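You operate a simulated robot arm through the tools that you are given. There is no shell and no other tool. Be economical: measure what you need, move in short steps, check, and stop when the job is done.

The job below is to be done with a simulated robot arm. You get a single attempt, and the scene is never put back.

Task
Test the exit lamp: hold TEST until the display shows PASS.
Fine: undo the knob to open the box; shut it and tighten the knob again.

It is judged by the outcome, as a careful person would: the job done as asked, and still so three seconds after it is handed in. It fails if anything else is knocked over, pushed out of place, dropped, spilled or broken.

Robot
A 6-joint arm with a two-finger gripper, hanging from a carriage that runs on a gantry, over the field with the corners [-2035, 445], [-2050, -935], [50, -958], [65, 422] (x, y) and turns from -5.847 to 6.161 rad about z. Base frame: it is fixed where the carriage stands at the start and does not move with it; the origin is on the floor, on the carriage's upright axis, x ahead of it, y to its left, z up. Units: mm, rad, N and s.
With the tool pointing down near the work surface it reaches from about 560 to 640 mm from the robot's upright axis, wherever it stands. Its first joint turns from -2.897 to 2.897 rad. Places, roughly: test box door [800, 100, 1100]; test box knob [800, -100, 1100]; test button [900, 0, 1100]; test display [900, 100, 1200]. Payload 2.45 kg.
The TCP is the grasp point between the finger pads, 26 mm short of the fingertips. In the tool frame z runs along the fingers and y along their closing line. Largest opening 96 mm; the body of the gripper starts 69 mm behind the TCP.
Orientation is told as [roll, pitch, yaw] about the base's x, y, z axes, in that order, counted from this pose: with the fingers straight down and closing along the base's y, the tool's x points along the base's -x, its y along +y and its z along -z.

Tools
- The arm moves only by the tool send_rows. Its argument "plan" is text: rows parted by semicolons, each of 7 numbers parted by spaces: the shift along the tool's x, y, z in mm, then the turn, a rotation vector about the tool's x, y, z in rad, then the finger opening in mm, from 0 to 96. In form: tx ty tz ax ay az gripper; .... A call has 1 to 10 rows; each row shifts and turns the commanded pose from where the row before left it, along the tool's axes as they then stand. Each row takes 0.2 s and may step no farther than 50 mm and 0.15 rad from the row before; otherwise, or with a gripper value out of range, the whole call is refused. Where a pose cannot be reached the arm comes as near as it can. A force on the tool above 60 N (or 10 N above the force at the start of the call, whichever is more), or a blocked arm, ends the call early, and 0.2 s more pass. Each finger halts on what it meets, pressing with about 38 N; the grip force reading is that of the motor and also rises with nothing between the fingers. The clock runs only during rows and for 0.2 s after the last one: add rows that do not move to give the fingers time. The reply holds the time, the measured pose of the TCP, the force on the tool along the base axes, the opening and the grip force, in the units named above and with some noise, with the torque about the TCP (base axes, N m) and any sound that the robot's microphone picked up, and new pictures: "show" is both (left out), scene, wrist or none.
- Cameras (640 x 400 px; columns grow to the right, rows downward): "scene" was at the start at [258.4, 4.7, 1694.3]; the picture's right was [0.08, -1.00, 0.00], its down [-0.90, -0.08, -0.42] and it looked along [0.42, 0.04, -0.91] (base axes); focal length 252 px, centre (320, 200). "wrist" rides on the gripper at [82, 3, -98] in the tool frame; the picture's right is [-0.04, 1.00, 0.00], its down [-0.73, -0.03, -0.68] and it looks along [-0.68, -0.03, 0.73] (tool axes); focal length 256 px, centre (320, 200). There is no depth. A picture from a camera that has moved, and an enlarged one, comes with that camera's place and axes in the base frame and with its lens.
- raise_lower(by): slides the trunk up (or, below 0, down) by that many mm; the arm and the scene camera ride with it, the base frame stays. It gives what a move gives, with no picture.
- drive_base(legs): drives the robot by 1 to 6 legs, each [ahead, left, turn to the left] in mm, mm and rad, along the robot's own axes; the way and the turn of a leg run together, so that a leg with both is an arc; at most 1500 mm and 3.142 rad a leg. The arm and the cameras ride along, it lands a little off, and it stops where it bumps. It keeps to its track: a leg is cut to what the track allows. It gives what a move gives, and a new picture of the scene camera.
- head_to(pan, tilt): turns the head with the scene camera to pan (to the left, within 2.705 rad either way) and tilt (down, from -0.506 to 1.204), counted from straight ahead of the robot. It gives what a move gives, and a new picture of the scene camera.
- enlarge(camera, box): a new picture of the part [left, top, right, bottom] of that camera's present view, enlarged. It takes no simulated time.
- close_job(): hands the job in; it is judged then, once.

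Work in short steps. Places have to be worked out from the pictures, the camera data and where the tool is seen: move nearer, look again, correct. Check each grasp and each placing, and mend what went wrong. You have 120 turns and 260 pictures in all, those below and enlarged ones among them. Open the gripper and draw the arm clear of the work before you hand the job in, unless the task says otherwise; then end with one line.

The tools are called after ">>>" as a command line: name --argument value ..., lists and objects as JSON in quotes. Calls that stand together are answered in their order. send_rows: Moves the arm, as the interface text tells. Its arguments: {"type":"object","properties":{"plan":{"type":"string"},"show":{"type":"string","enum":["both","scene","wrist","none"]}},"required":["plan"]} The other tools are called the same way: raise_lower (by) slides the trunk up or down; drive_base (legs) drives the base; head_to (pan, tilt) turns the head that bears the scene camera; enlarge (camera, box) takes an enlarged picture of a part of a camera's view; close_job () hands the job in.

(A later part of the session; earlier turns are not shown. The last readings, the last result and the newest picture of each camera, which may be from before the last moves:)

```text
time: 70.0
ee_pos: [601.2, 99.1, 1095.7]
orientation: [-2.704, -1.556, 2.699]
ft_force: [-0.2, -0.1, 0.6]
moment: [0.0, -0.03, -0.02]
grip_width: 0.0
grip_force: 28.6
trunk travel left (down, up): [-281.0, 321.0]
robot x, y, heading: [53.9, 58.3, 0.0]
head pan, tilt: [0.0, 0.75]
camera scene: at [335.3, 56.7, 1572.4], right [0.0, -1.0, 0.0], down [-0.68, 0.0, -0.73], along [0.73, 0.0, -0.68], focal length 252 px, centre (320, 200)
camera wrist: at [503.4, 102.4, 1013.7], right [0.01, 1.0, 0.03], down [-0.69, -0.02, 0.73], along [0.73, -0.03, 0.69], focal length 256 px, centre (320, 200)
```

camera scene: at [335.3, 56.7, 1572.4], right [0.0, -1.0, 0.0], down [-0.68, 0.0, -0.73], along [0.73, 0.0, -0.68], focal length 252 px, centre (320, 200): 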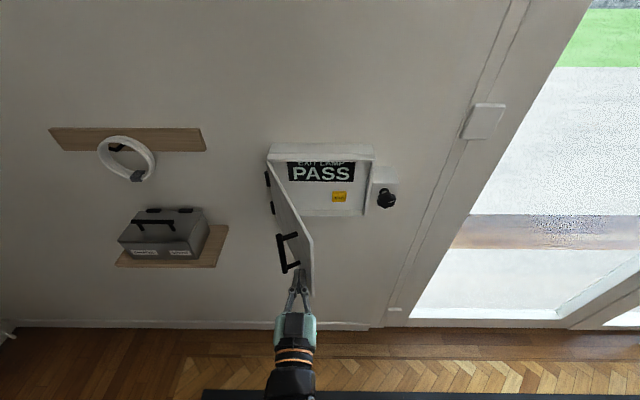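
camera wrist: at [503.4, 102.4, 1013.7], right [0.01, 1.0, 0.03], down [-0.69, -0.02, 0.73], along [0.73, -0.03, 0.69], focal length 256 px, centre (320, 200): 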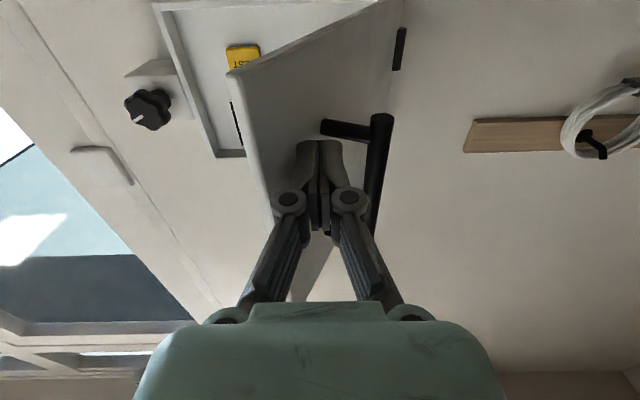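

Works nicely. Another carriage step right, then forward.

>>> drive_base --legs '[[0, -45, 0]]'

>>> send_rows --plan "0 0 12 0 0 0 0; 0 0 12 0 0 0 0" --show "none"

>>> drive_base --legs '[[0, -35, 0]]'

>>> send_rows --plan "0 0 12 0 0 0 0; 0 0 13 0 0 0 0"

```text
time: 70.9
ee_pos: [601.2, 55.5, 1095.6]
orientation: [-2.682, -1.557, 2.673]
ft_force: [0.6, 0.0, -0.7]
moment: [0.0, -0.03, -0.02]
grip_width: 0.0
grip_force: 28.1
trunk travel left (down, up): [-281.0, 321.0]
robot x, y, heading: [57.2, 16.0, -0.004]
head pan, tilt: [0.0, 0.75]
camera scene: at [335.2, 12.1, 1572.4], right [0.0, -1.0, 0.0], down [-0.68, 0.0, -0.73], along [0.73, 0.0, -0.68], focal length 252 px, centre (320, 200)
```

scene: 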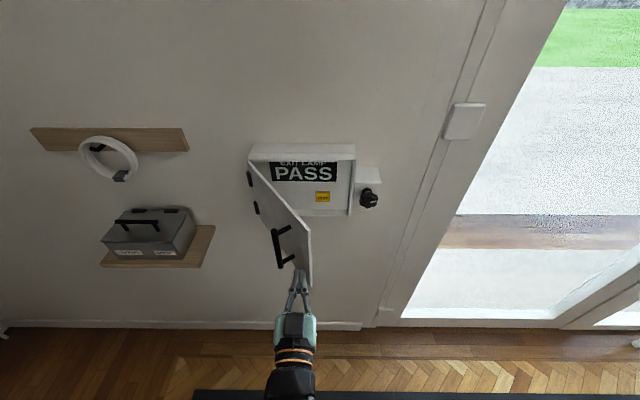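

```text
time: 71.5
ee_pos: [623.8, 54.6, 1095.0]
orientation: [-2.701, -1.557, 2.694]
ft_force: [-0.4, 0.0, -0.2]
moment: [-0.03, -0.01, -0.01]
grip_width: 0.0
grip_force: 28.5
trunk travel left (down, up): [-281.0, 321.0]
robot x, y, heading: [48.7, 14.3, -0.002]
head pan, tilt: [0.0, 0.75]
```

```text
time: 72.4
ee_pos: [624.1, 20.5, 1096.4]
orientation: [-2.698, -1.556, 2.688]
ft_force: [-0.4, -0.4, -0.6]
moment: [-0.01, -0.01, -0.06]
grip_width: 0.0
grip_force: 28.2
trunk travel left (down, up): [-281.0, 321.0]
robot x, y, heading: [52.8, -20.6, -0.005]
head pan, tilt: [0.0, 0.75]
camera scene: at [335.1, -22.7, 1572.4], right [0.0, -1.0, 0.0], down [-0.68, 0.0, -0.73], along [0.73, 0.0, -0.68], focal length 252 px, centre (320, 200)
```

scene: 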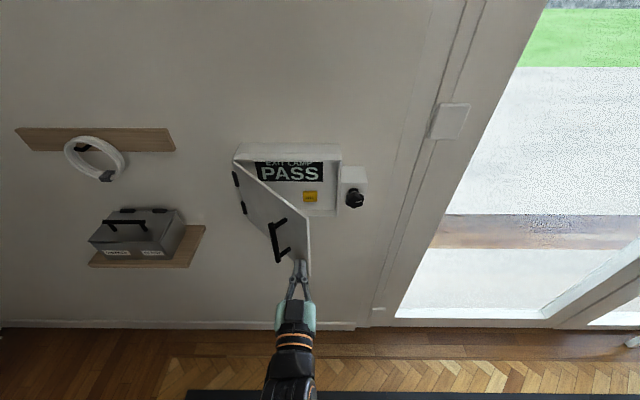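

```text
time: 73.0
ee_pos: [648.9, 20.2, 1096.3]
orientation: [-2.745, -1.555, 2.734]
ft_force: [0.0, -0.5, -0.8]
moment: [-0.03, 0.01, -0.02]
grip_width: 0.0
grip_force: 28.0
trunk travel left (down, up): [-281.0, 321.0]
robot x, y, heading: [53.2, -21.6, -0.003]
head pan, tilt: [0.0, 0.75]
camera scene: at [335.2, -22.7, 1572.4], right [0.0, -1.0, 0.0], down [-0.68, 0.0, -0.73], along [0.73, 0.0, -0.68], focal length 252 px, centre (320, 200)
camera wrist: at [552.4, 23.6, 1014.7], right [0.01, 1.0, 0.03], down [-0.69, -0.02, 0.72], along [0.72, -0.03, 0.69], focal length 256 px, centre (320, 200)
```

scene: 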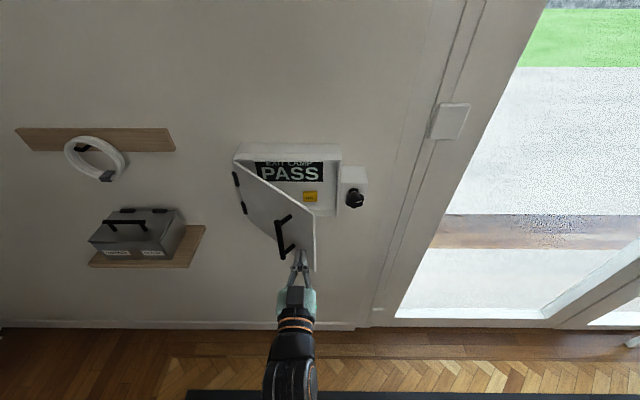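
wrist: 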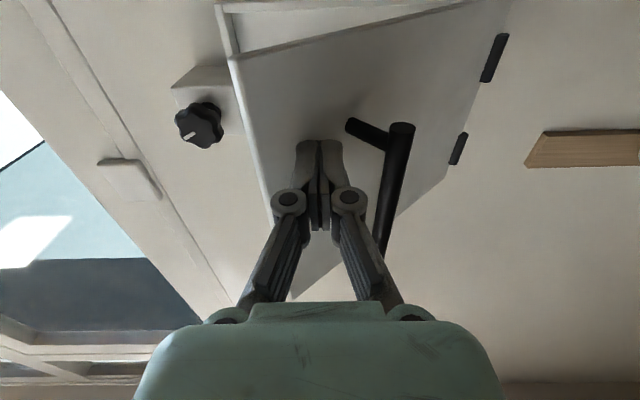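

Door is about 40° open. Another step right, then forward.

>>> drive_base --legs '[[0, -40, 0]]'

>>> send_rows --plan "0 0 12 0 0 0 0; 0 0 12 0 0 0 0; 0 0 12 0 0 0 0; 0 0 12 0 0 0 0" --show "none"

>>> drive_base --legs '[[0, -22, 0]]'

>>> send_rows --plan "0 0 12 0 0 0 0; 0 0 12 0 0 0 0; 0 0 12 0 0 0 0"

```text
time: 73.9
ee_pos: [649.8, -18.4, 1097.0]
orientation: [-2.721, -1.558, 2.709]
ft_force: [0.6, 0.7, 0.1]
moment: [0.0, 0.01, 0.01]
grip_width: 0.0
grip_force: 28.6
trunk travel left (down, up): [-281.0, 321.0]
robot x, y, heading: [52.5, -58.7, -0.001]
head pan, tilt: [0.0, 0.75]
camera scene: at [335.1, -61.7, 1572.4], right [0.0, -1.0, 0.0], down [-0.68, 0.0, -0.73], along [0.73, 0.0, -0.68], focal length 252 px, centre (320, 200)
```

scene: 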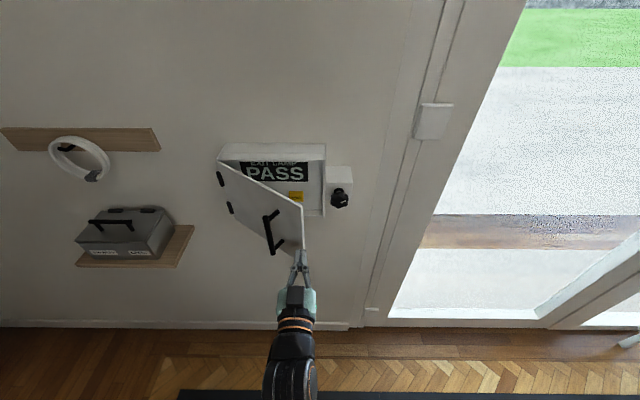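

```text
time: 74.9
ee_pos: [697.7, -18.2, 1096.8]
orientation: [-2.767, -1.555, 2.752]
ft_force: [0.4, 0.3, 0.7]
moment: [0.0, 0.03, 0.0]
grip_width: 0.0
grip_force: 28.2
trunk travel left (down, up): [-281.0, 321.0]
robot x, y, heading: [54.5, -60.1, -0.002]
head pan, tilt: [0.0, 0.75]
```

```text
time: 75.7
ee_pos: [696.8, -41.8, 1097.6]
orientation: [-2.738, -1.556, 2.723]
ft_force: [0.4, 0.2, -0.4]
moment: [0.01, 0.03, -0.03]
grip_width: 0.0
grip_force: 28.6
trunk travel left (down, up): [-281.0, 321.0]
robot x, y, heading: [51.6, -81.2, -0.002]
head pan, tilt: [0.0, 0.75]
camera scene: at [335.1, -83.7, 1572.4], right [0.0, -1.0, 0.0], down [-0.68, 0.0, -0.73], along [0.73, 0.0, -0.68], focal length 252 px, centre (320, 200)
```

scene: 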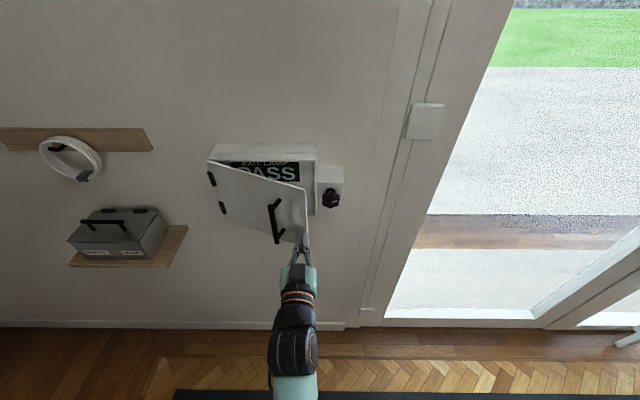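

```text
time: 76.5
ee_pos: [732.9, -42.5, 1096.9]
orientation: [-2.751, -1.554, 2.738]
ft_force: [0.3, 0.1, 0.3]
moment: [0.0, -0.02, -0.02]
grip_width: 0.2
grip_force: 29.0
trunk travel left (down, up): [-281.0, 321.0]
robot x, y, heading: [53.5, -83.4, -0.005]
head pan, tilt: [0.0, 0.75]
camera scene: at [335.1, -83.6, 1572.4], right [0.0, -1.0, 0.0], down [-0.68, 0.0, -0.73], along [0.73, 0.0, -0.68], focal length 252 px, centre (320, 200)
camera wrist: at [635.4, -39.0, 1014.3], right [0.01, 1.0, 0.03], down [-0.69, -0.02, 0.72], along [0.72, -0.03, 0.69], focal length 256 px, centre (320, 200)
```

scene: 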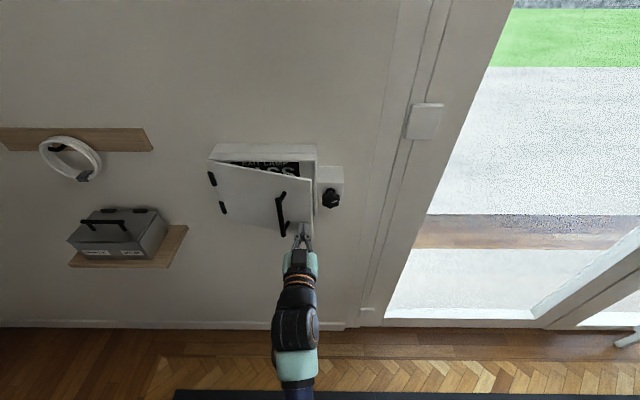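
wrist: 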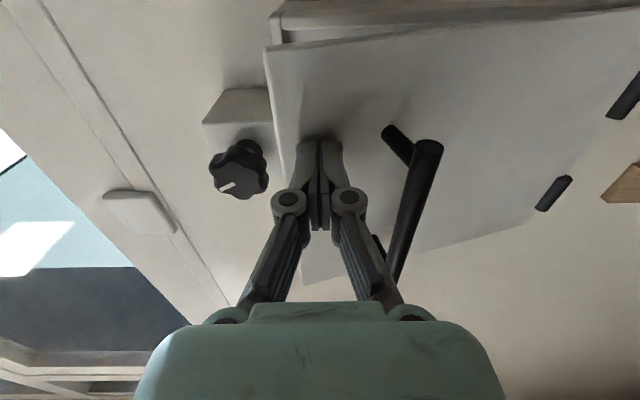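

Nearly shut. I push forward with the tips until it meets the box.

>>> send_rows --plan "0 0 12 0 0 0 0; 0 0 12 0 0 0 0; 0 0 12 0 0 0 0; 0 0 10 0 0 0 0; 0 0 8 0 0 0 0; 0 0 6 0 0 0 0; 0 0 4 0 0 0 0; 0 0 4 0 0 0 0"

>>> enlarge --camera "scene" --box '[190, 130, 370, 250]'

```text
time: 78.3
ee_pos: [801.3, -43.2, 1099.6]
orientation: [-2.743, -1.559, 2.729]
ft_force: [-0.3, -0.1, -0.1]
moment: [0.04, 0.0, 0.01]
grip_width: 0.0
grip_force: 28.1
trunk travel left (down, up): [-281.0, 321.0]
robot x, y, heading: [55.3, -84.4, 0.0]
head pan, tilt: [0.0, 0.75]
camera scene: at [335.1, -83.6, 1572.4], right [0.0, -1.0, 0.0], down [-0.68, 0.0, -0.73], along [0.73, 0.0, -0.68], focal length 252 px, centre (320, 200)
camera wrist: at [703.6, -38.7, 1017.0], right [0.01, 1.0, 0.03], down [-0.69, -0.02, 0.72], along [0.72, -0.03, 0.69], focal length 256 px, centre (320, 200)
```

scene: 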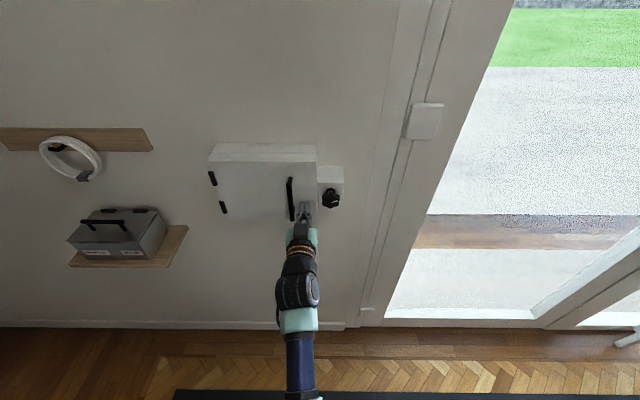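
wrist: 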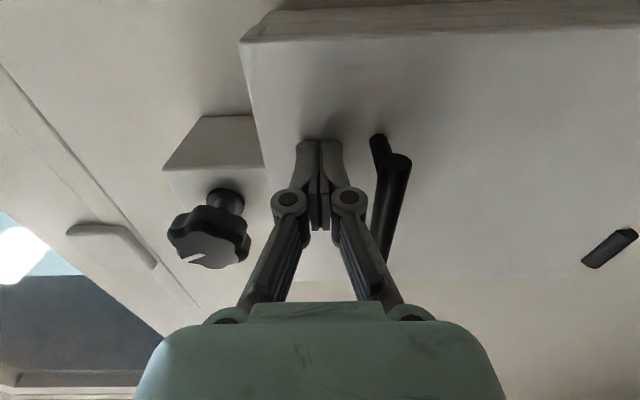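

```text
3.33 times, centred on (280, 190) of scene
camera zoom: at [335.1, -83.6, 1572.4], right [0.0, -1.0, 0.0], down [-0.68, 0.0, -0.73], along [0.73, 0.0, -0.68], focal length 839 px, centre (453, 233)
```

zoom: 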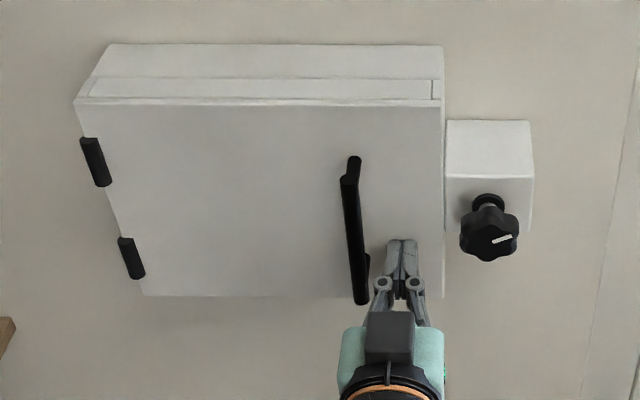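

Nearly flush with no resisting force yet; I push a few mm more until contact.

>>> send_rows --plan "0 0 3 0 0 0 0; 0 0 3 0 0 0 0; 0 0 3 0 0 0 0; 0 0 2 0 0 0 0" --show "none"

```text
time: 79.2
ee_pos: [803.9, -43.0, 1099.3]
orientation: [-2.831, -1.552, 2.818]
ft_force: [-41.8, -0.9, 5.3]
moment: [0.06, 0.36, 0.02]
grip_width: 6.1
grip_force: 28.6
trunk travel left (down, up): [-281.0, 321.0]
robot x, y, heading: [49.9, -81.4, -0.0]
head pan, tilt: [0.0, 0.75]
stopped in row 4: the force on the tool passed its limit at 63 N (the readings are from after the stop); the commanded pose is now the measured one
```

The door seats firmly (63 N). I back off and line up with the knob, tool turned to the angle at which I let go of it (-0.98).

>>> send_rows --plan "0 0 -35 0 0 0 20; 0 0 -40 0 0 0 50; -21 -34 0 0 0 0 64; -21 -34 0 0 0 0 64; 0 0 0 0 0 -0.14 64; 0 0 0 0 0 -0.14 64; 0 0 0 0 0 -0.14 64; 0 0 0 0 0 -0.14 64; 0 0 0 0 0 -0.14 64; 0 0 0 0 0 -0.14 64"

>>> enlarge --camera "scene" --box '[190, 130, 370, 250]'

```text
time: 81.4
ee_pos: [754.6, 2.6, 1062.2]
orientation: [-1.622, -0.883, 1.586]
ft_force: [0.5, 1.0, -0.1]
moment: [0.04, 0.0, -0.01]
grip_width: 64.1
grip_force: 0.1
out of reach, approached as far as the arm can: row 3, 4, 5, 6, 7, 8, 9, 10
trunk travel left (down, up): [-281.0, 321.0]
robot x, y, heading: [55.5, -82.6, -0.002]
head pan, tilt: [0.0, 0.75]
camera scene: at [334.3, -83.6, 1572.4], right [0.0, -1.0, 0.0], down [-0.68, 0.0, -0.73], along [0.73, 0.0, -0.68], focal length 252 px, centre (320, 200)
camera wrist: at [657.3, -44.7, 994.7], right [0.04, 0.8, -0.6], down [-0.69, 0.46, 0.56], along [0.73, 0.39, 0.57], focal length 256 px, centre (320, 200)
```

scene: 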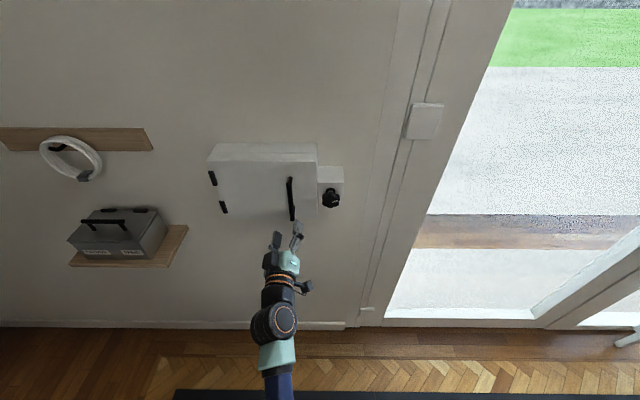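
wrist: 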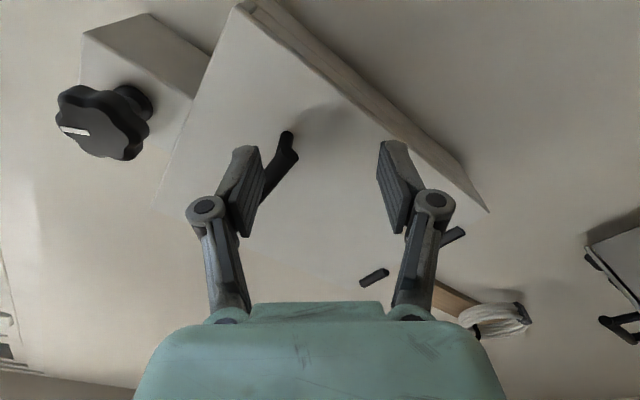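

```text
3.33 times, centred on (280, 190) of scene
camera zoom: at [334.3, -83.6, 1572.4], right [0.0, -1.0, 0.0], down [-0.68, 0.0, -0.73], along [0.73, 0.0, -0.68], focal length 839 px, centre (453, 233)
```

zoom: 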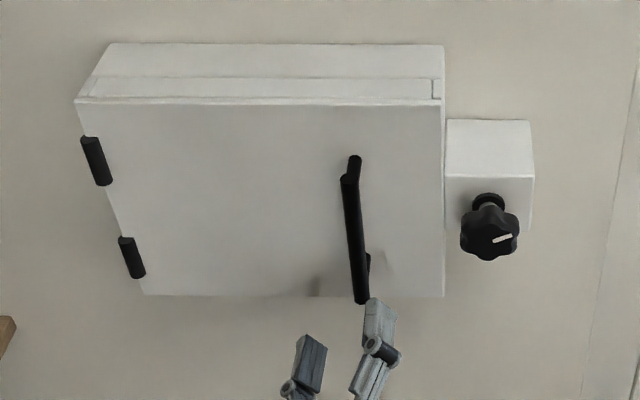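

The arm drifted at a reach gap near straight-ahead, but nothing was touched. I back the carriage off and shift it right so the knob lies to the arm's comfortable left side.

>>> drive_base --legs '[[-60, 0, 0], [0, -114, 0]]'

>>> send_rows --plan "0 0 0 0 0 0 64; -20.5 -16.5 0 0 0 0 64; -20.5 -16.5 0 0 0 0 64; -20.5 -16.5 0 0 0 0 64; 0 0 0 0 0 -0.15 64; 0 0 0 0 0 -0.14 64"

```text
time: 83.1
ee_pos: [696.1, -112.0, 1062.6]
orientation: [-1.622, -0.887, 1.584]
ft_force: [-0.3, -1.0, 0.0]
moment: [-0.01, 0.02, 0.01]
grip_width: 64.0
grip_force: 0.1
trunk travel left (down, up): [-281.0, 321.0]
robot x, y, heading: [-6.6, -198.3, -0.005]
head pan, tilt: [0.0, 0.75]
camera scene: at [274.6, -197.2, 1572.4], right [0.0, -1.0, 0.0], down [-0.68, 0.0, -0.73], along [0.73, 0.0, -0.68], focal length 252 px, centre (320, 200)
```

scene: 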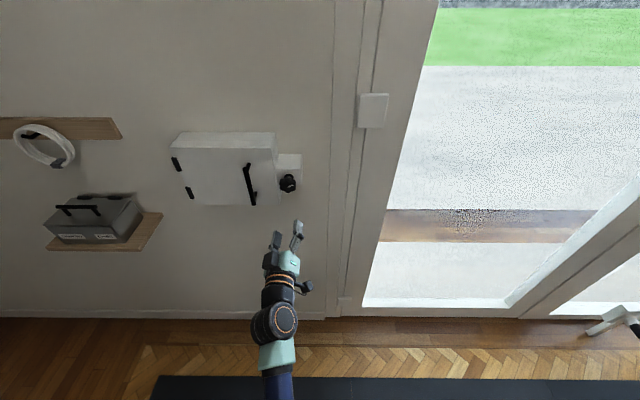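

```text
time: 84.5
ee_pos: [730.4, -69.4, 1077.8]
orientation: [-1.618, -0.597, 1.569]
ft_force: [0.5, -0.1, 0.4]
moment: [-0.01, 0.02, -0.05]
grip_width: 63.9
grip_force: 0.0
out of reach, approached as far as the arm can: row 2, 3, 4, 5, 6
trunk travel left (down, up): [-281.0, 321.0]
robot x, y, heading: [-8.7, -195.5, 0.0]
head pan, tilt: [0.0, 0.75]
camera scene: at [274.6, -197.1, 1572.4], right [0.0, -1.0, 0.0], down [-0.68, 0.0, -0.73], along [0.73, 0.0, -0.68], focal length 252 px, centre (320, 200)
camera wrist: at [632.5, -133.6, 1026.6], right [0.05, 0.59, -0.8], down [-0.68, 0.61, 0.41], along [0.73, 0.53, 0.43], focal length 256 px, centre (320, 200)
```

scene: 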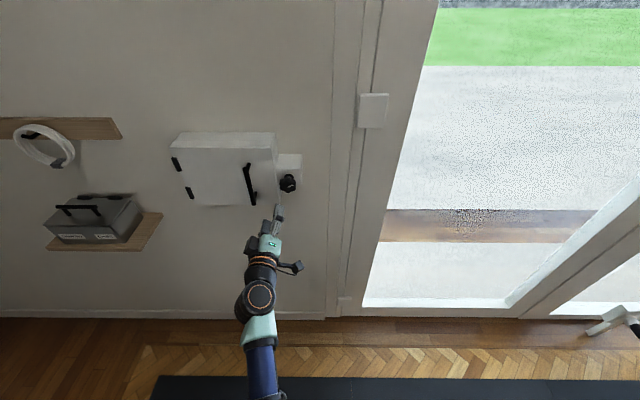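
wrist: 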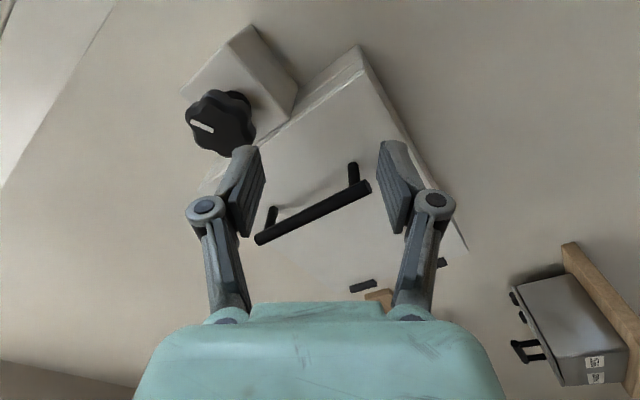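

The wrist seems limited in this configuration. I back off with the carriage, un-rotate the tool, and return the trunk to its original height where the knob turning worked.

>>> drive_base --legs '[[-150, 0, 0]]'

>>> send_rows --plan "0 0 0 0 0 0.14 64; 0 0 0 0 0 0.14 64; 0 0 0 0 0 0.14 64; 0 0 0 0 0 0.14 64; 0 0 0 0 0 0.14 64; 0 0 0 0 0 0.14 64; 0 0 0 0 0 0.13 64" --show "none"

>>> raise_lower --by 150

```text
time: 85.9
ee_pos: [580.7, -69.7, 1077.5]
orientation: [-1.616, -0.598, 1.571]
ft_force: [-1.2, -0.1, 0.5]
moment: [0.0, -0.02, 0.0]
grip_width: 63.8
grip_force: 0.0
trunk travel left (down, up): [-281.0, 321.0]
robot x, y, heading: [-157.5, -197.4, 0.0]
head pan, tilt: [0.0, 0.75]
camera scene: at [123.5, -196.8, 1572.3], right [0.0, -1.0, 0.0], down [-0.68, 0.0, -0.73], along [0.73, 0.0, -0.68], focal length 252 px, centre (320, 200)
```

scene: 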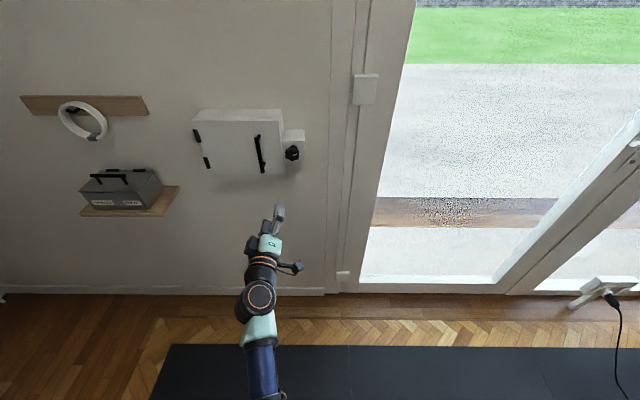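

```text
time: 87.5
ee_pos: [579.5, -70.2, 1077.6]
orientation: [3.134, -1.532, 3.123]
ft_force: [-0.3, -0.7, -0.2]
moment: [0.01, -0.01, -0.01]
grip_width: 64.2
grip_force: 0.1
trunk travel left (down, up): [-281.0, 321.0]
robot x, y, heading: [-157.3, -196.7, -0.0]
head pan, tilt: [0.0, 0.75]
```

```text
time: 89.3
ee_pos: [579.4, -70.6, 1228.7]
orientation: [-3.088, -1.532, 3.058]
ft_force: [0.1, 0.3, 0.2]
moment: [0.02, -0.01, -0.01]
grip_width: 64.3
grip_force: 0.1
trunk travel left (down, up): [-431.0, 171.0]
robot x, y, heading: [-160.4, -198.3, -0.006]
head pan, tilt: [0.0, 0.75]
```

I retract the arm toward the starting-type pose, correcting the slight tilt.

>>> send_rows --plan "14.7 -13 -40 0 0.039 0 64; 14.7 -13 -40 0 0 0 64; 14.7 -13 -40 0 0 0 64; 14.7 -13 -40 0 0 0 64; 14.7 -13 -40 0 0 0 64; 14.7 -13 -40 0 0 0 64" --show "none"

```text
time: 90.7
ee_pos: [335.8, -142.0, 1139.0]
orientation: [-1.499, -1.569, 1.47]
ft_force: [0.9, -0.3, -0.5]
moment: [0.04, 0.05, -0.02]
grip_width: 64.0
grip_force: 0.1
trunk travel left (down, up): [-431.0, 171.0]
robot x, y, heading: [-158.4, -197.6, -0.001]
head pan, tilt: [0.0, 0.75]
```

Now the same crossing move that worked at the start (rel. y +55 → -110 while extending).

>>> send_rows --plan "0 -32 36.6 0 0 0 64; 0 -32 36.6 0 0 0 64; 0 -32 36.6 0 0 0 64; 0 -32 36.6 0 0 0 64; 0 -32 36.6 0 0 0 64" --show "wrist"

```text
time: 91.9
ee_pos: [500.9, -252.1, 1145.6]
orientation: [-2.213, -1.452, 2.134]
ft_force: [-0.3, 0.1, -0.5]
moment: [-0.01, 0.0, 0.0]
grip_width: 64.0
grip_force: 0.0
out of reach, approached as far as the arm can: row 2, 3, 4, 5
trunk travel left (down, up): [-431.0, 171.0]
robot x, y, heading: [-156.1, -196.4, 0.001]
head pan, tilt: [0.0, 0.75]
camera wrist: at [407.4, -249.5, 1057.9], right [0.08, 1.0, -0.05], down [-0.72, 0.1, 0.68], along [0.69, -0.02, 0.73], focal length 256 px, centre (320, 200)
```

wrist: 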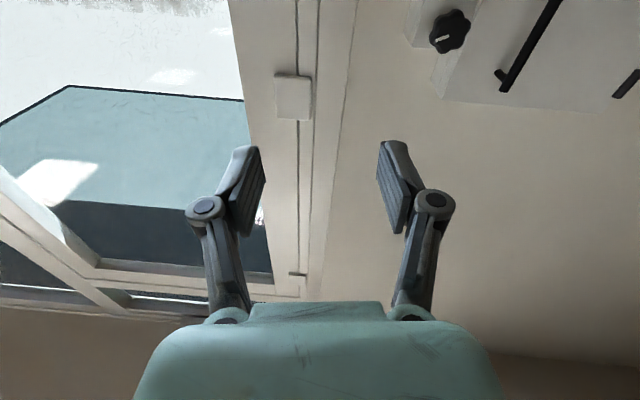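

This arm branch can't cross there. I step back, and instead keep the knob on the arm's left (rel. y ≈ +85), where it moved freely, with positive-only wrist turns.

>>> send_rows --plan "0 32 -36.6 0 0 0 64; 0 32 -36.6 0 0 0 64; 0 32 -36.6 0 0 0 64; 0 32 -36.6 0 0 0 64; 0 20 0 0 0 0 64" --show "none"

>>> raise_lower --by -110

```text
time: 93.1
ee_pos: [370.7, -91.7, 1120.6]
orientation: [-2.231, -1.454, 2.15]
ft_force: [0.6, -0.4, -0.2]
moment: [0.02, -0.02, 0.02]
grip_width: 64.2
grip_force: 0.1
trunk travel left (down, up): [-431.0, 171.0]
robot x, y, heading: [-158.2, -197.5, 0.001]
head pan, tilt: [0.0, 0.75]
```

```text
time: 94.5
ee_pos: [371.1, -92.4, 1011.1]
orientation: [-2.225, -1.452, 2.145]
ft_force: [0.4, 1.0, 0.7]
moment: [0.01, 0.02, 0.03]
grip_width: 63.9
grip_force: 0.0
trunk travel left (down, up): [-321.0, 281.0]
robot x, y, heading: [-155.4, -198.2, 0.003]
head pan, tilt: [0.0, 0.75]
```

I correct the tilt, raise to knob height and align y, then drive the carriage forward.

>>> send_rows --plan "0 0 0 -0.083 0.07 0.09 64; -33 -5 0 0 0 0 64; -33 -5 0 0 0 0 64; -33 -5 0 0 0 0 64; -31 -4 0 0 0 0 64" --show "none"

>>> drive_base --legs '[[205, 0, 0]]'

>>> send_rows --plan "0 0 20 0 0 0 64; 0 0 25 0 0 0 64; 0 0 25 0 0 0 64; 0 0 25 0 0 0 64"

```text
time: 95.7
ee_pos: [369.8, -112.1, 1141.4]
orientation: [-1.181, -1.563, 1.184]
ft_force: [0.0, 0.8, 0.1]
moment: [0.03, 0.05, 0.02]
grip_width: 63.7
grip_force: 0.1
trunk travel left (down, up): [-321.0, 281.0]
robot x, y, heading: [-157.0, -197.2, -0.0]
head pan, tilt: [0.0, 0.75]
```

```text
time: 97.3
ee_pos: [571.3, -113.9, 1141.5]
orientation: [-1.262, -1.565, 1.263]
ft_force: [0.2, 0.1, 0.2]
moment: [0.0, 0.01, 0.01]
grip_width: 63.9
grip_force: 0.0
trunk travel left (down, up): [-321.0, 281.0]
robot x, y, heading: [43.5, -194.7, -0.004]
head pan, tilt: [0.0, 0.75]
camera scene: at [324.9, -197.8, 1612.4], right [0.0, -1.0, 0.0], down [-0.68, 0.0, -0.73], along [0.73, 0.0, -0.68], focal length 252 px, centre (320, 200)
```

scene: 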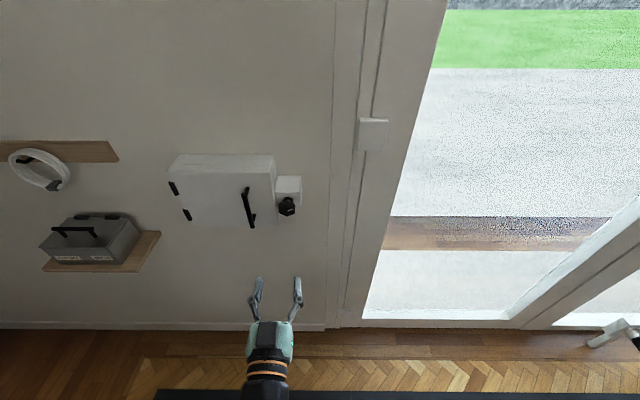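

```text
time: 98.3
ee_pos: [668.4, -114.1, 1140.1]
orientation: [-1.227, -1.564, 1.224]
ft_force: [-0.2, 0.2, -0.6]
moment: [-0.02, 0.0, 0.0]
grip_width: 63.6
grip_force: 0.1
trunk travel left (down, up): [-321.0, 281.0]
robot x, y, heading: [45.5, -194.8, -0.003]
head pan, tilt: [0.0, 0.75]
camera scene: at [324.9, -197.8, 1612.4], right [0.0, -1.0, 0.0], down [-0.68, 0.0, -0.73], along [0.73, 0.0, -0.68], focal length 252 px, centre (320, 200)
camera wrist: at [569.7, -111.2, 1059.2], right [0.0, 1.0, 0.03], down [-0.68, -0.02, 0.74], along [0.74, -0.02, 0.68], focal length 256 px, centre (320, 200)
```

scene: 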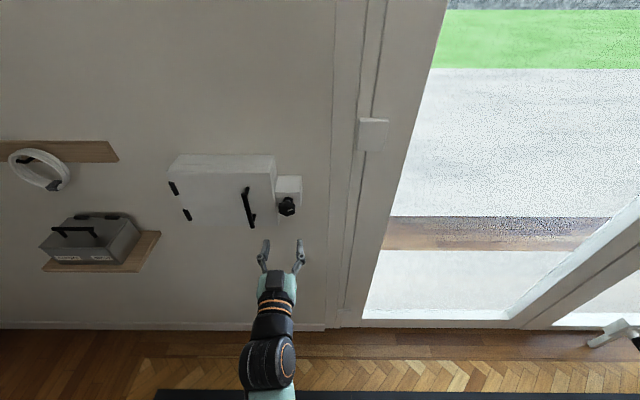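
wrist: 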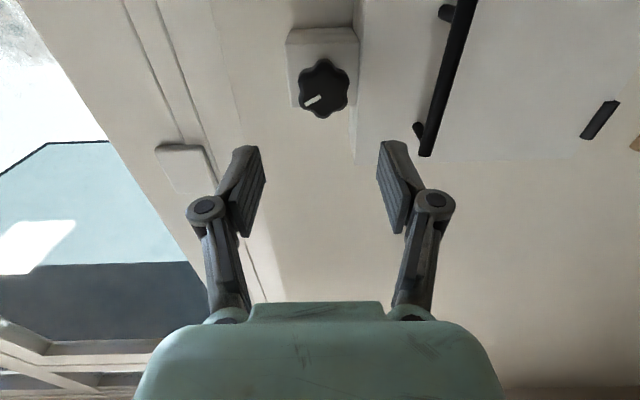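

Good pose in front of the knob. Before gripping, I test the positive wrist range in free air.

>>> send_rows --plan "0 0 25 0 0 0.07 64; 0 0 25 0 0 0.15 64; 0 0 0 0 0 0.15 64; 0 0 0 0 0 0.15 64; 0 0 0 0 0 0.15 64; 0 0 0 0 0 0.15 64; 0 0 0 0 0 0.15 64; 0 0 0 0 0 0.15 64; 0 0 0 0 0 0.15 64; 0 0 0 0 0 0.15 64" --show "none"

>>> send_rows --plan "0 0 0 0 0 0.15 64; 0 0 0 0 0 0.15 64; 0 0 0 0 0 0.15 64; 0 0 0 0 0 0.15 64; 0 0 0 0 0 0.15 64; 0 0 0 0 0 0.15 64; 0 0 0 0 0 0.15 64; 0 0 0 0 0 0.15 64; 0 0 0 0 0 0.15 64; 0 0 0 0 0 0.15 64" --show "none"

>>> send_rows --plan "0 0 0 0 0 0.15 64; 0 0 0 0 0 0.15 64; 0 0 0 0 0 0.15 64; 0 0 0 0 0 0.15 64; 0 0 0 0 0 0.15 64; 0 0 0 0 0 0.15 64; 0 0 0 0 0 0.15 64; 0 0 0 0 0 0.15 64" --show "none"

```text
time: 100.5
ee_pos: [717.1, -115.0, 1140.9]
orientation: [1.57, -0.155, -1.57]
ft_force: [-0.6, 0.8, 0.1]
moment: [0.03, 0.02, -0.01]
grip_width: 64.3
grip_force: 0.1
trunk travel left (down, up): [-321.0, 281.0]
robot x, y, heading: [42.7, -193.4, -0.001]
head pan, tilt: [0.0, 0.75]
```

```text
time: 102.7
ee_pos: [717.9, -114.3, 1142.2]
orientation: [1.562, 1.343, -1.58]
ft_force: [-0.2, 0.4, -0.5]
moment: [-0.01, 0.0, 0.0]
grip_width: 64.3
grip_force: 0.1
trunk travel left (down, up): [-321.0, 281.0]
robot x, y, heading: [41.8, -197.4, -0.004]
head pan, tilt: [0.0, 0.75]
```

```text
time: 104.5
ee_pos: [717.6, -113.1, 1140.3]
orientation: [-1.567, 0.598, 1.572]
ft_force: [0.1, 0.7, -0.7]
moment: [0.03, -0.02, -0.04]
grip_width: 64.0
grip_force: 0.1
trunk travel left (down, up): [-321.0, 281.0]
robot x, y, heading: [45.9, -196.5, -0.007]
head pan, tilt: [0.0, 0.75]
```

No limit up to about +4.1 rad. I test further: a single stroke needs about +5.3.

>>> send_rows --plan "0 0 0 0 0 0.15 64; 0 0 0 0 0 0.15 64; 0 0 0 0 0 0.15 64; 0 0 0 0 0 0.15 64; 0 0 0 0 0 0.15 64; 0 0 0 0 0 0.15 64; 0 0 0 0 0 0.15 64; 0 0 0 0 0 0.15 64; 0 0 0 0 0 0.1 64" --show "none"

```text
time: 106.5
ee_pos: [718.5, -114.5, 1140.4]
orientation: [-1.567, -0.701, 1.569]
ft_force: [0.2, -0.8, 0.2]
moment: [0.0, -0.01, 0.01]
grip_width: 64.3
grip_force: 0.0
trunk travel left (down, up): [-321.0, 281.0]
robot x, y, heading: [41.6, -196.7, -0.003]
head pan, tilt: [0.0, 0.75]
```

The full stroke is available. I rewind to +0.07, which matches the knob's lobes.

>>> send_rows --plan "0 0 0 0 0 -0.15 64; 0 0 0 0 0 -0.15 64; 0 0 0 0 0 -0.15 64; 0 0 0 0 0 -0.15 64; 0 0 0 0 0 -0.15 64; 0 0 0 0 0 -0.15 64; 0 0 0 0 0 -0.15 64; 0 0 0 0 0 -0.15 64; 0 0 0 0 0 -0.15 64; 0 0 0 0 0 -0.15 64" --show "none"

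>>> send_rows --plan "0 0 0 0 0 -0.15 64; 0 0 0 0 0 -0.15 64; 0 0 0 0 0 -0.15 64; 0 0 0 0 0 -0.15 64; 0 0 0 0 0 -0.15 64; 0 0 0 0 0 -0.15 64; 0 0 0 0 0 -0.15 64; 0 0 0 0 0 -0.15 64; 0 0 0 0 0 -0.15 64; 0 0 0 0 0 -0.15 64" --show "none"

>>> send_rows --plan "0 0 0 0 0 -0.15 64; 0 0 0 0 0 -0.15 64; 0 0 0 0 0 -0.15 64; 0 0 0 0 0 -0.15 64; 0 0 0 0 0 -0.15 64; 0 0 0 0 0 -0.15 64; 0 0 0 0 0 -0.15 64; 0 0 0 0 0 -0.15 64; 0 0 0 0 0 -0.15 64; 0 0 0 0 0 -0.15 64" --show "none"

>>> send_rows --plan "0 0 0 0 0 -0.15 64; 0 0 0 0 0 -0.15 64; 0 0 0 0 0 -0.15 64; 0 0 0 0 0 -0.15 64; 0 0 0 0 0 -0.15 64; 0 0 0 0 0 -0.1 64; 0 0 30 0 0 0 64" --show "wrist"

```text
time: 108.7
ee_pos: [717.6, -113.1, 1141.8]
orientation: [-1.565, 0.806, 1.573]
ft_force: [0.2, 0.3, -0.2]
moment: [0.02, 0.03, 0.01]
grip_width: 63.9
grip_force: 0.1
trunk travel left (down, up): [-321.0, 281.0]
robot x, y, heading: [42.6, -201.1, -0.006]
head pan, tilt: [0.0, 0.75]
```

```text
time: 110.9
ee_pos: [715.4, -113.9, 1141.6]
orientation: [1.568, 0.841, -1.573]
ft_force: [-0.2, -0.2, 0.5]
moment: [-0.01, -0.01, 0.01]
grip_width: 64.0
grip_force: 0.0
trunk travel left (down, up): [-321.0, 281.0]
robot x, y, heading: [42.5, -191.4, -0.006]
head pan, tilt: [0.0, 0.75]
```

```text
time: 113.1
ee_pos: [717.2, -115.1, 1141.3]
orientation: [1.566, -0.662, -1.569]
ft_force: [0.9, 0.5, 0.5]
moment: [0.01, -0.01, 0.0]
grip_width: 64.0
grip_force: 0.1
trunk travel left (down, up): [-321.0, 281.0]
robot x, y, heading: [44.6, -196.7, -0.006]
head pan, tilt: [0.0, 0.75]
```

```text
time: 114.7
ee_pos: [747.1, -113.9, 1141.1]
orientation: [1.546, -1.508, -1.548]
ft_force: [1.2, -0.1, -0.6]
moment: [-0.02, -0.03, -0.01]
grip_width: 64.1
grip_force: 0.0
trunk travel left (down, up): [-321.0, 281.0]
robot x, y, heading: [44.1, -195.1, -0.006]
head pan, tilt: [0.0, 0.75]
camera wrist: at [648.5, -105.8, 1061.6], right [0.0, 0.99, 0.1], down [-0.68, -0.07, 0.73], along [0.74, -0.07, 0.67], focal length 256 px, centre (320, 200)
```

wrist: 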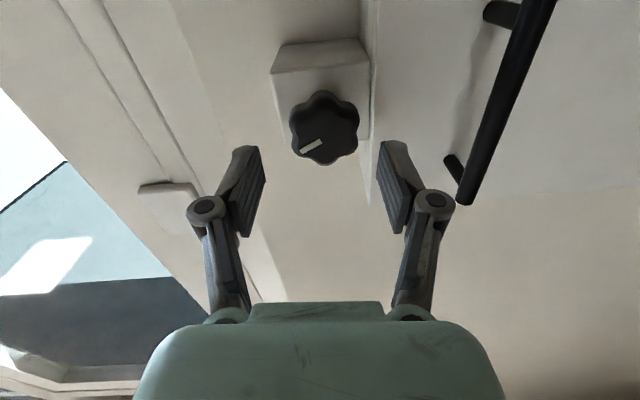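

Lobes align. I advance to x≈793 with y +3, and grip.

>>> send_rows --plan "0 3 20 0 0 0 64; 0 0 20 0 0 0 64; 0 0 6 0 0 0 52; 0 0 0 0 0 0 36; 0 0 0 0 0 0 36" --show "wrist"

```text
time: 115.9
ee_pos: [792.2, -110.7, 1143.4]
orientation: [1.533, -1.507, -1.533]
ft_force: [1.5, 3.0, -1.5]
moment: [-0.01, -0.19, -0.07]
grip_width: 40.5
grip_force: 44.7
trunk travel left (down, up): [-321.0, 281.0]
robot x, y, heading: [40.0, -197.5, -0.004]
head pan, tilt: [0.0, 0.75]
camera wrist: at [694.2, -102.8, 1062.2], right [0.0, 0.99, 0.1], down [-0.68, -0.08, 0.73], along [0.74, -0.07, 0.67], focal length 256 px, centre (320, 200)
```

wrist: 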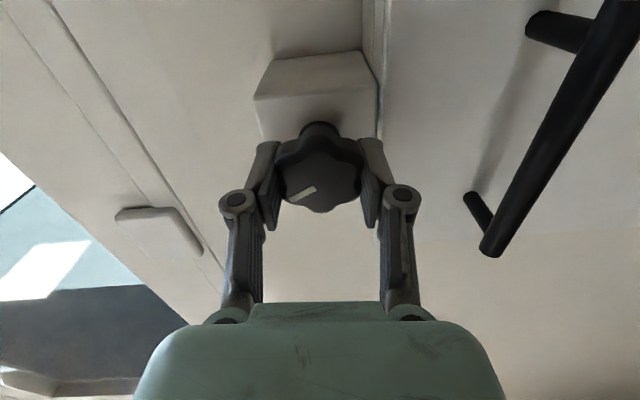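

Gripped at 40.5 mm. I turn clockwise (positive about tool z).

>>> send_rows --plan "0 0 0 0 0 0.14 36; 0 0 0 0 0 0.14 36; 0 0 0 0 0 0.14 36; 0 0 0 0 0 0.14 36; 0 0 0 0 0 0.14 36; 0 0 0 0 0 0.14 36; 0 0 0 0 0 0.14 36; 0 0 0 0 0 0.14 36; 0 0 0 0 0 0.14 36; 0 0 0 0 0 0.14 36" --show "wrist"

>>> send_rows --plan "0 0 0 0 0 0.14 36; 0 0 0 0 0 0.14 36; 0 0 0 0 0 0.14 36; 0 0 0 0 0 0.14 36; 0 0 0 0 0 0.14 36; 0 0 0 0 0 0.14 36; 0 0 0 0 0 0.14 36; 0 0 0 0 0 0.14 36; 0 0 0 0 0 0.14 36; 0 0 0 0 0 0.14 36" --show "wrist"

```text
time: 118.1
ee_pos: [792.3, -113.1, 1139.9]
orientation: [1.569, -0.106, -1.57]
ft_force: [2.2, -6.8, -2.9]
moment: [-0.06, -0.25, 0.12]
grip_width: 39.7
grip_force: 44.9
trunk travel left (down, up): [-321.0, 281.0]
robot x, y, heading: [44.3, -200.1, -0.001]
head pan, tilt: [0.0, 0.75]
camera wrist: at [694.9, -31.7, 1136.2], right [0.0, 0.07, 1.0], down [-0.68, -0.73, 0.05], along [0.73, -0.68, 0.04], focal length 256 px, centre (320, 200)
```

wrist: 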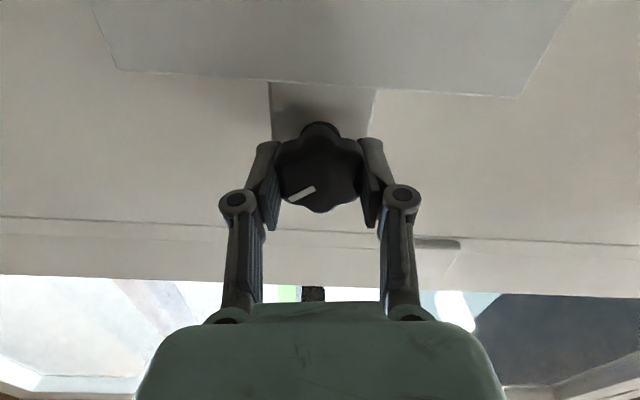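

```text
time: 120.3
ee_pos: [792.8, -111.5, 1139.0]
orientation: [1.54, 1.294, -1.599]
ft_force: [20.2, 0.9, -31.7]
moment: [-0.06, 0.1, -0.13]
grip_width: 40.1
grip_force: 44.8
trunk travel left (down, up): [-321.0, 281.0]
robot x, y, heading: [41.3, -193.6, -0.0]
head pan, tilt: [0.0, 0.75]
camera wrist: at [695.3, -92.4, 1219.6], right [0.0, -0.97, 0.23], down [-0.68, -0.17, -0.71], along [0.73, -0.16, -0.67], focal length 256 px, centre (320, 200)
```

wrist: 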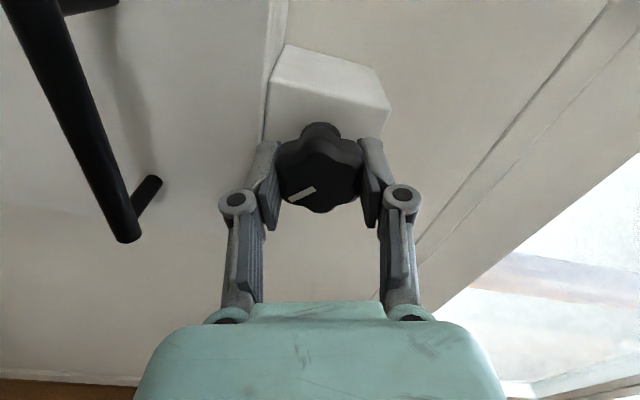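

Turning freely. I ease out the small side load and continue.

>>> send_rows --plan "-1.5 0 1 0 0 0.1 36; 0 0 0 0 0 0.14 36; 0 0 0 0 0 0.14 36; 0 0 0 0 0 0.14 36; 0 0 0 0 0 0.14 36; 0 0 0 0 0 0.14 36; 0 0 0 0 0 0.14 36; 0 0 0 0 0 0.14 36; 0 0 0 0 0 0.14 36; 0 0 0 0 0 0.14 36" --show "wrist"

```text
time: 122.5
ee_pos: [793.6, -109.3, 1141.3]
orientation: [-1.567, 0.487, 1.572]
ft_force: [13.9, 10.6, -21.6]
moment: [-0.13, 0.29, 0.31]
grip_width: 40.1
grip_force: 45.2
trunk travel left (down, up): [-321.0, 281.0]
robot x, y, heading: [46.5, -194.6, -0.005]
head pan, tilt: [0.0, 0.75]
camera wrist: at [695.2, -183.8, 1176.0], right [0.0, -0.43, -0.9], down [-0.68, 0.66, -0.31], along [0.73, 0.61, -0.3], focal length 256 px, centre (320, 200)
```

wrist: 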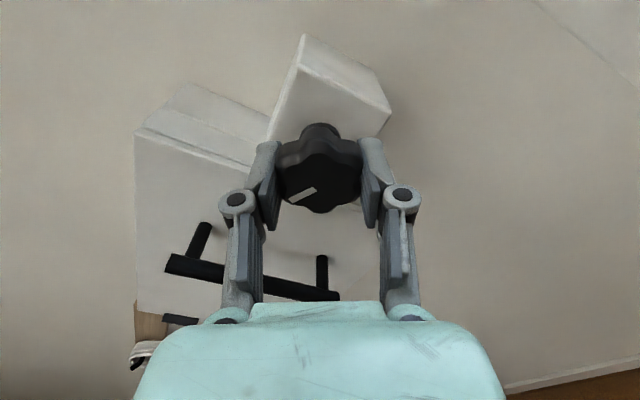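

About 4.2 rad done; roughly 1 rad left. I continue in smaller steps and watch the torque.

>>> send_rows --plan "0 0 1 0 0 0.12 36; 0 0 0 0 0 0.12 36; 0 0 0 0 0 0.12 36; 0 0 0 0 0 0.12 36; 0 0 0 0 0 0.12 36; 0 0 0 0 0 0.12 36; 0 0 0 0 0 0.1 36" --show "none"

>>> send_rows --plan "0 0 0 0 0 0.06 36; 0 0 0 0 0 0.06 36; 0 0 0 0 0 0.06 36"

```text
time: 124.1
ee_pos: [793.4, -109.2, 1140.6]
orientation: [-1.57, -0.332, 1.571]
ft_force: [-0.2, 11.9, -10.8]
moment: [-0.28, 0.02, 0.36]
grip_width: 40.3
grip_force: 44.6
trunk travel left (down, up): [-321.0, 281.0]
robot x, y, heading: [41.9, -198.1, -0.001]
head pan, tilt: [0.0, 0.75]
```

```text
time: 124.9
ee_pos: [794.1, -110.0, 1140.2]
orientation: [-1.57, -0.512, 1.57]
ft_force: [-12.0, 11.4, 0.1]
moment: [-0.3, 0.01, 0.0]
grip_width: 40.3
grip_force: 45.3
trunk travel left (down, up): [-321.0, 281.0]
robot x, y, heading: [42.1, -194.5, -0.006]
head pan, tilt: [0.0, 0.75]
camera scene: at [323.8, -196.8, 1612.1], right [0.0, -1.0, 0.0], down [-0.68, 0.0, -0.73], along [0.73, 0.0, -0.68], focal length 252 px, centre (320, 200)
camera wrist: at [695.4, -179.7, 1098.6], right [0.0, 0.53, -0.85], down [-0.68, 0.62, 0.39], along [0.73, 0.58, 0.36], focal length 256 px, centre (320, 200)
```

scene: 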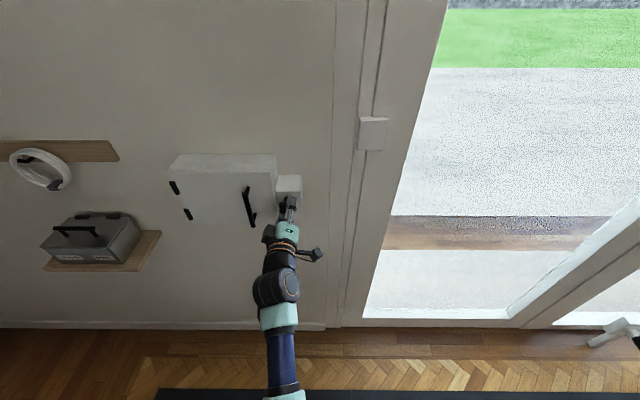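
wrist: 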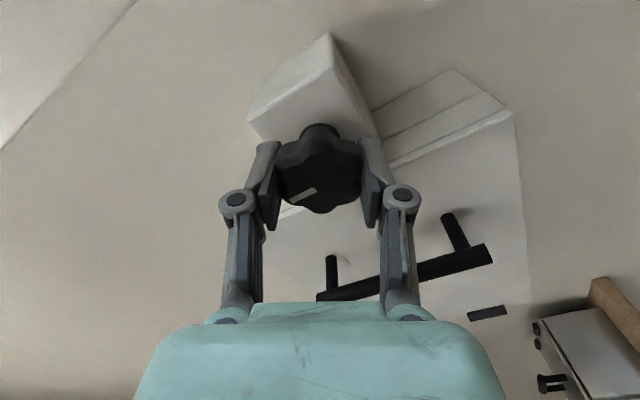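

About as many radians as I undid. I turn a little more until the torque says it is snug.

>>> send_rows --plan "0 0 0 0 0 0.05 36; 0 0 0 0 0 0.05 36" --show "wrist"

```text
time: 125.5
ee_pos: [795.0, -110.5, 1140.1]
orientation: [-1.567, -0.613, 1.569]
ft_force: [-17.1, 6.2, 4.5]
moment: [-1.44, -0.17, 0.23]
grip_width: 41.9
grip_force: 44.7
trunk travel left (down, up): [-321.0, 281.0]
robot x, y, heading: [40.1, -199.6, -0.004]
head pan, tilt: [0.0, 0.75]
camera wrist: at [695.7, -176.4, 1091.4], right [0.0, 0.61, -0.8], down [-0.68, 0.58, 0.45], along [0.74, 0.54, 0.41], focal length 256 px, centre (320, 200)
```

wrist: 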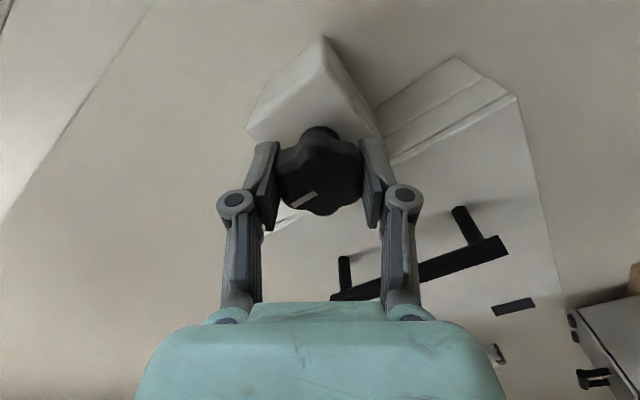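

Torque jumped to 1.4 N·m and the pads begin to spread: the knob is snug. I release, back off and check.

>>> send_rows --plan "0 0 0 0 0 0 64; 0 0 0 0 0 0 64; 0 0 -30 0 0 0 64; 0 0 -40 0 0 0 64; 0 0 -40 0 0 0 64; 0 0 -40 0 0 0 64"

>>> enlarge --camera "scene" --box '[150, 140, 330, 250]'

```text
time: 126.9
ee_pos: [646.0, -109.1, 1139.6]
orientation: [-1.567, -0.61, 1.571]
ft_force: [1.1, 0.1, 0.7]
moment: [0.0, -0.01, -0.01]
grip_width: 63.7
grip_force: 0.0
trunk travel left (down, up): [-321.0, 281.0]
robot x, y, heading: [45.5, -195.0, -0.0]
head pan, tilt: [0.0, 0.75]
camera scene: at [324.8, -197.8, 1612.4], right [0.0, -1.0, 0.0], down [-0.68, 0.0, -0.73], along [0.73, 0.0, -0.68], focal length 252 px, centre (320, 200)
camera wrist: at [547.0, -173.9, 1091.5], right [0.0, 0.61, -0.8], down [-0.68, 0.58, 0.45], along [0.74, 0.54, 0.41], focal length 256 px, centre (320, 200)
```

scene: 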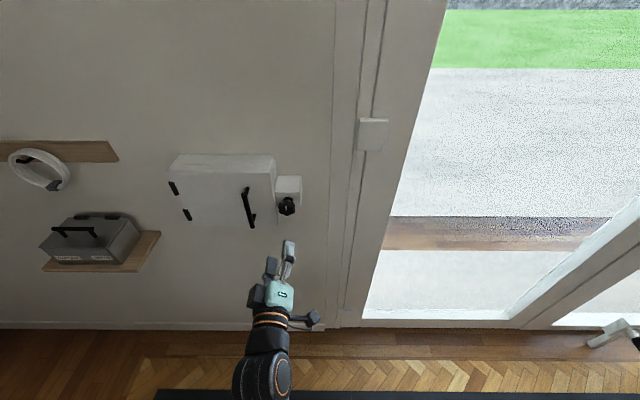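
wrist: 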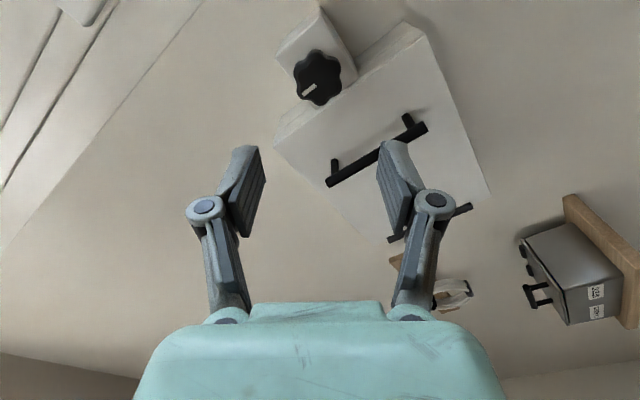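

```text
3.56 times, centred on (240, 195) of scene
camera zoom: at [324.8, -197.8, 1612.4], right [0.0, -1.0, 0.0], down [-0.68, 0.0, -0.73], along [0.73, 0.0, -0.68], focal length 895 px, centre (604, 218)
```

zoom: 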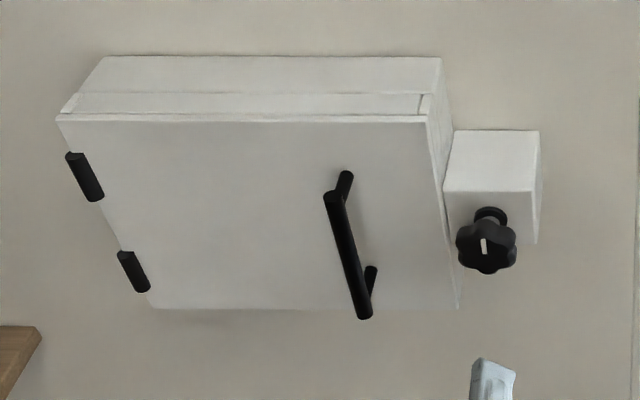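

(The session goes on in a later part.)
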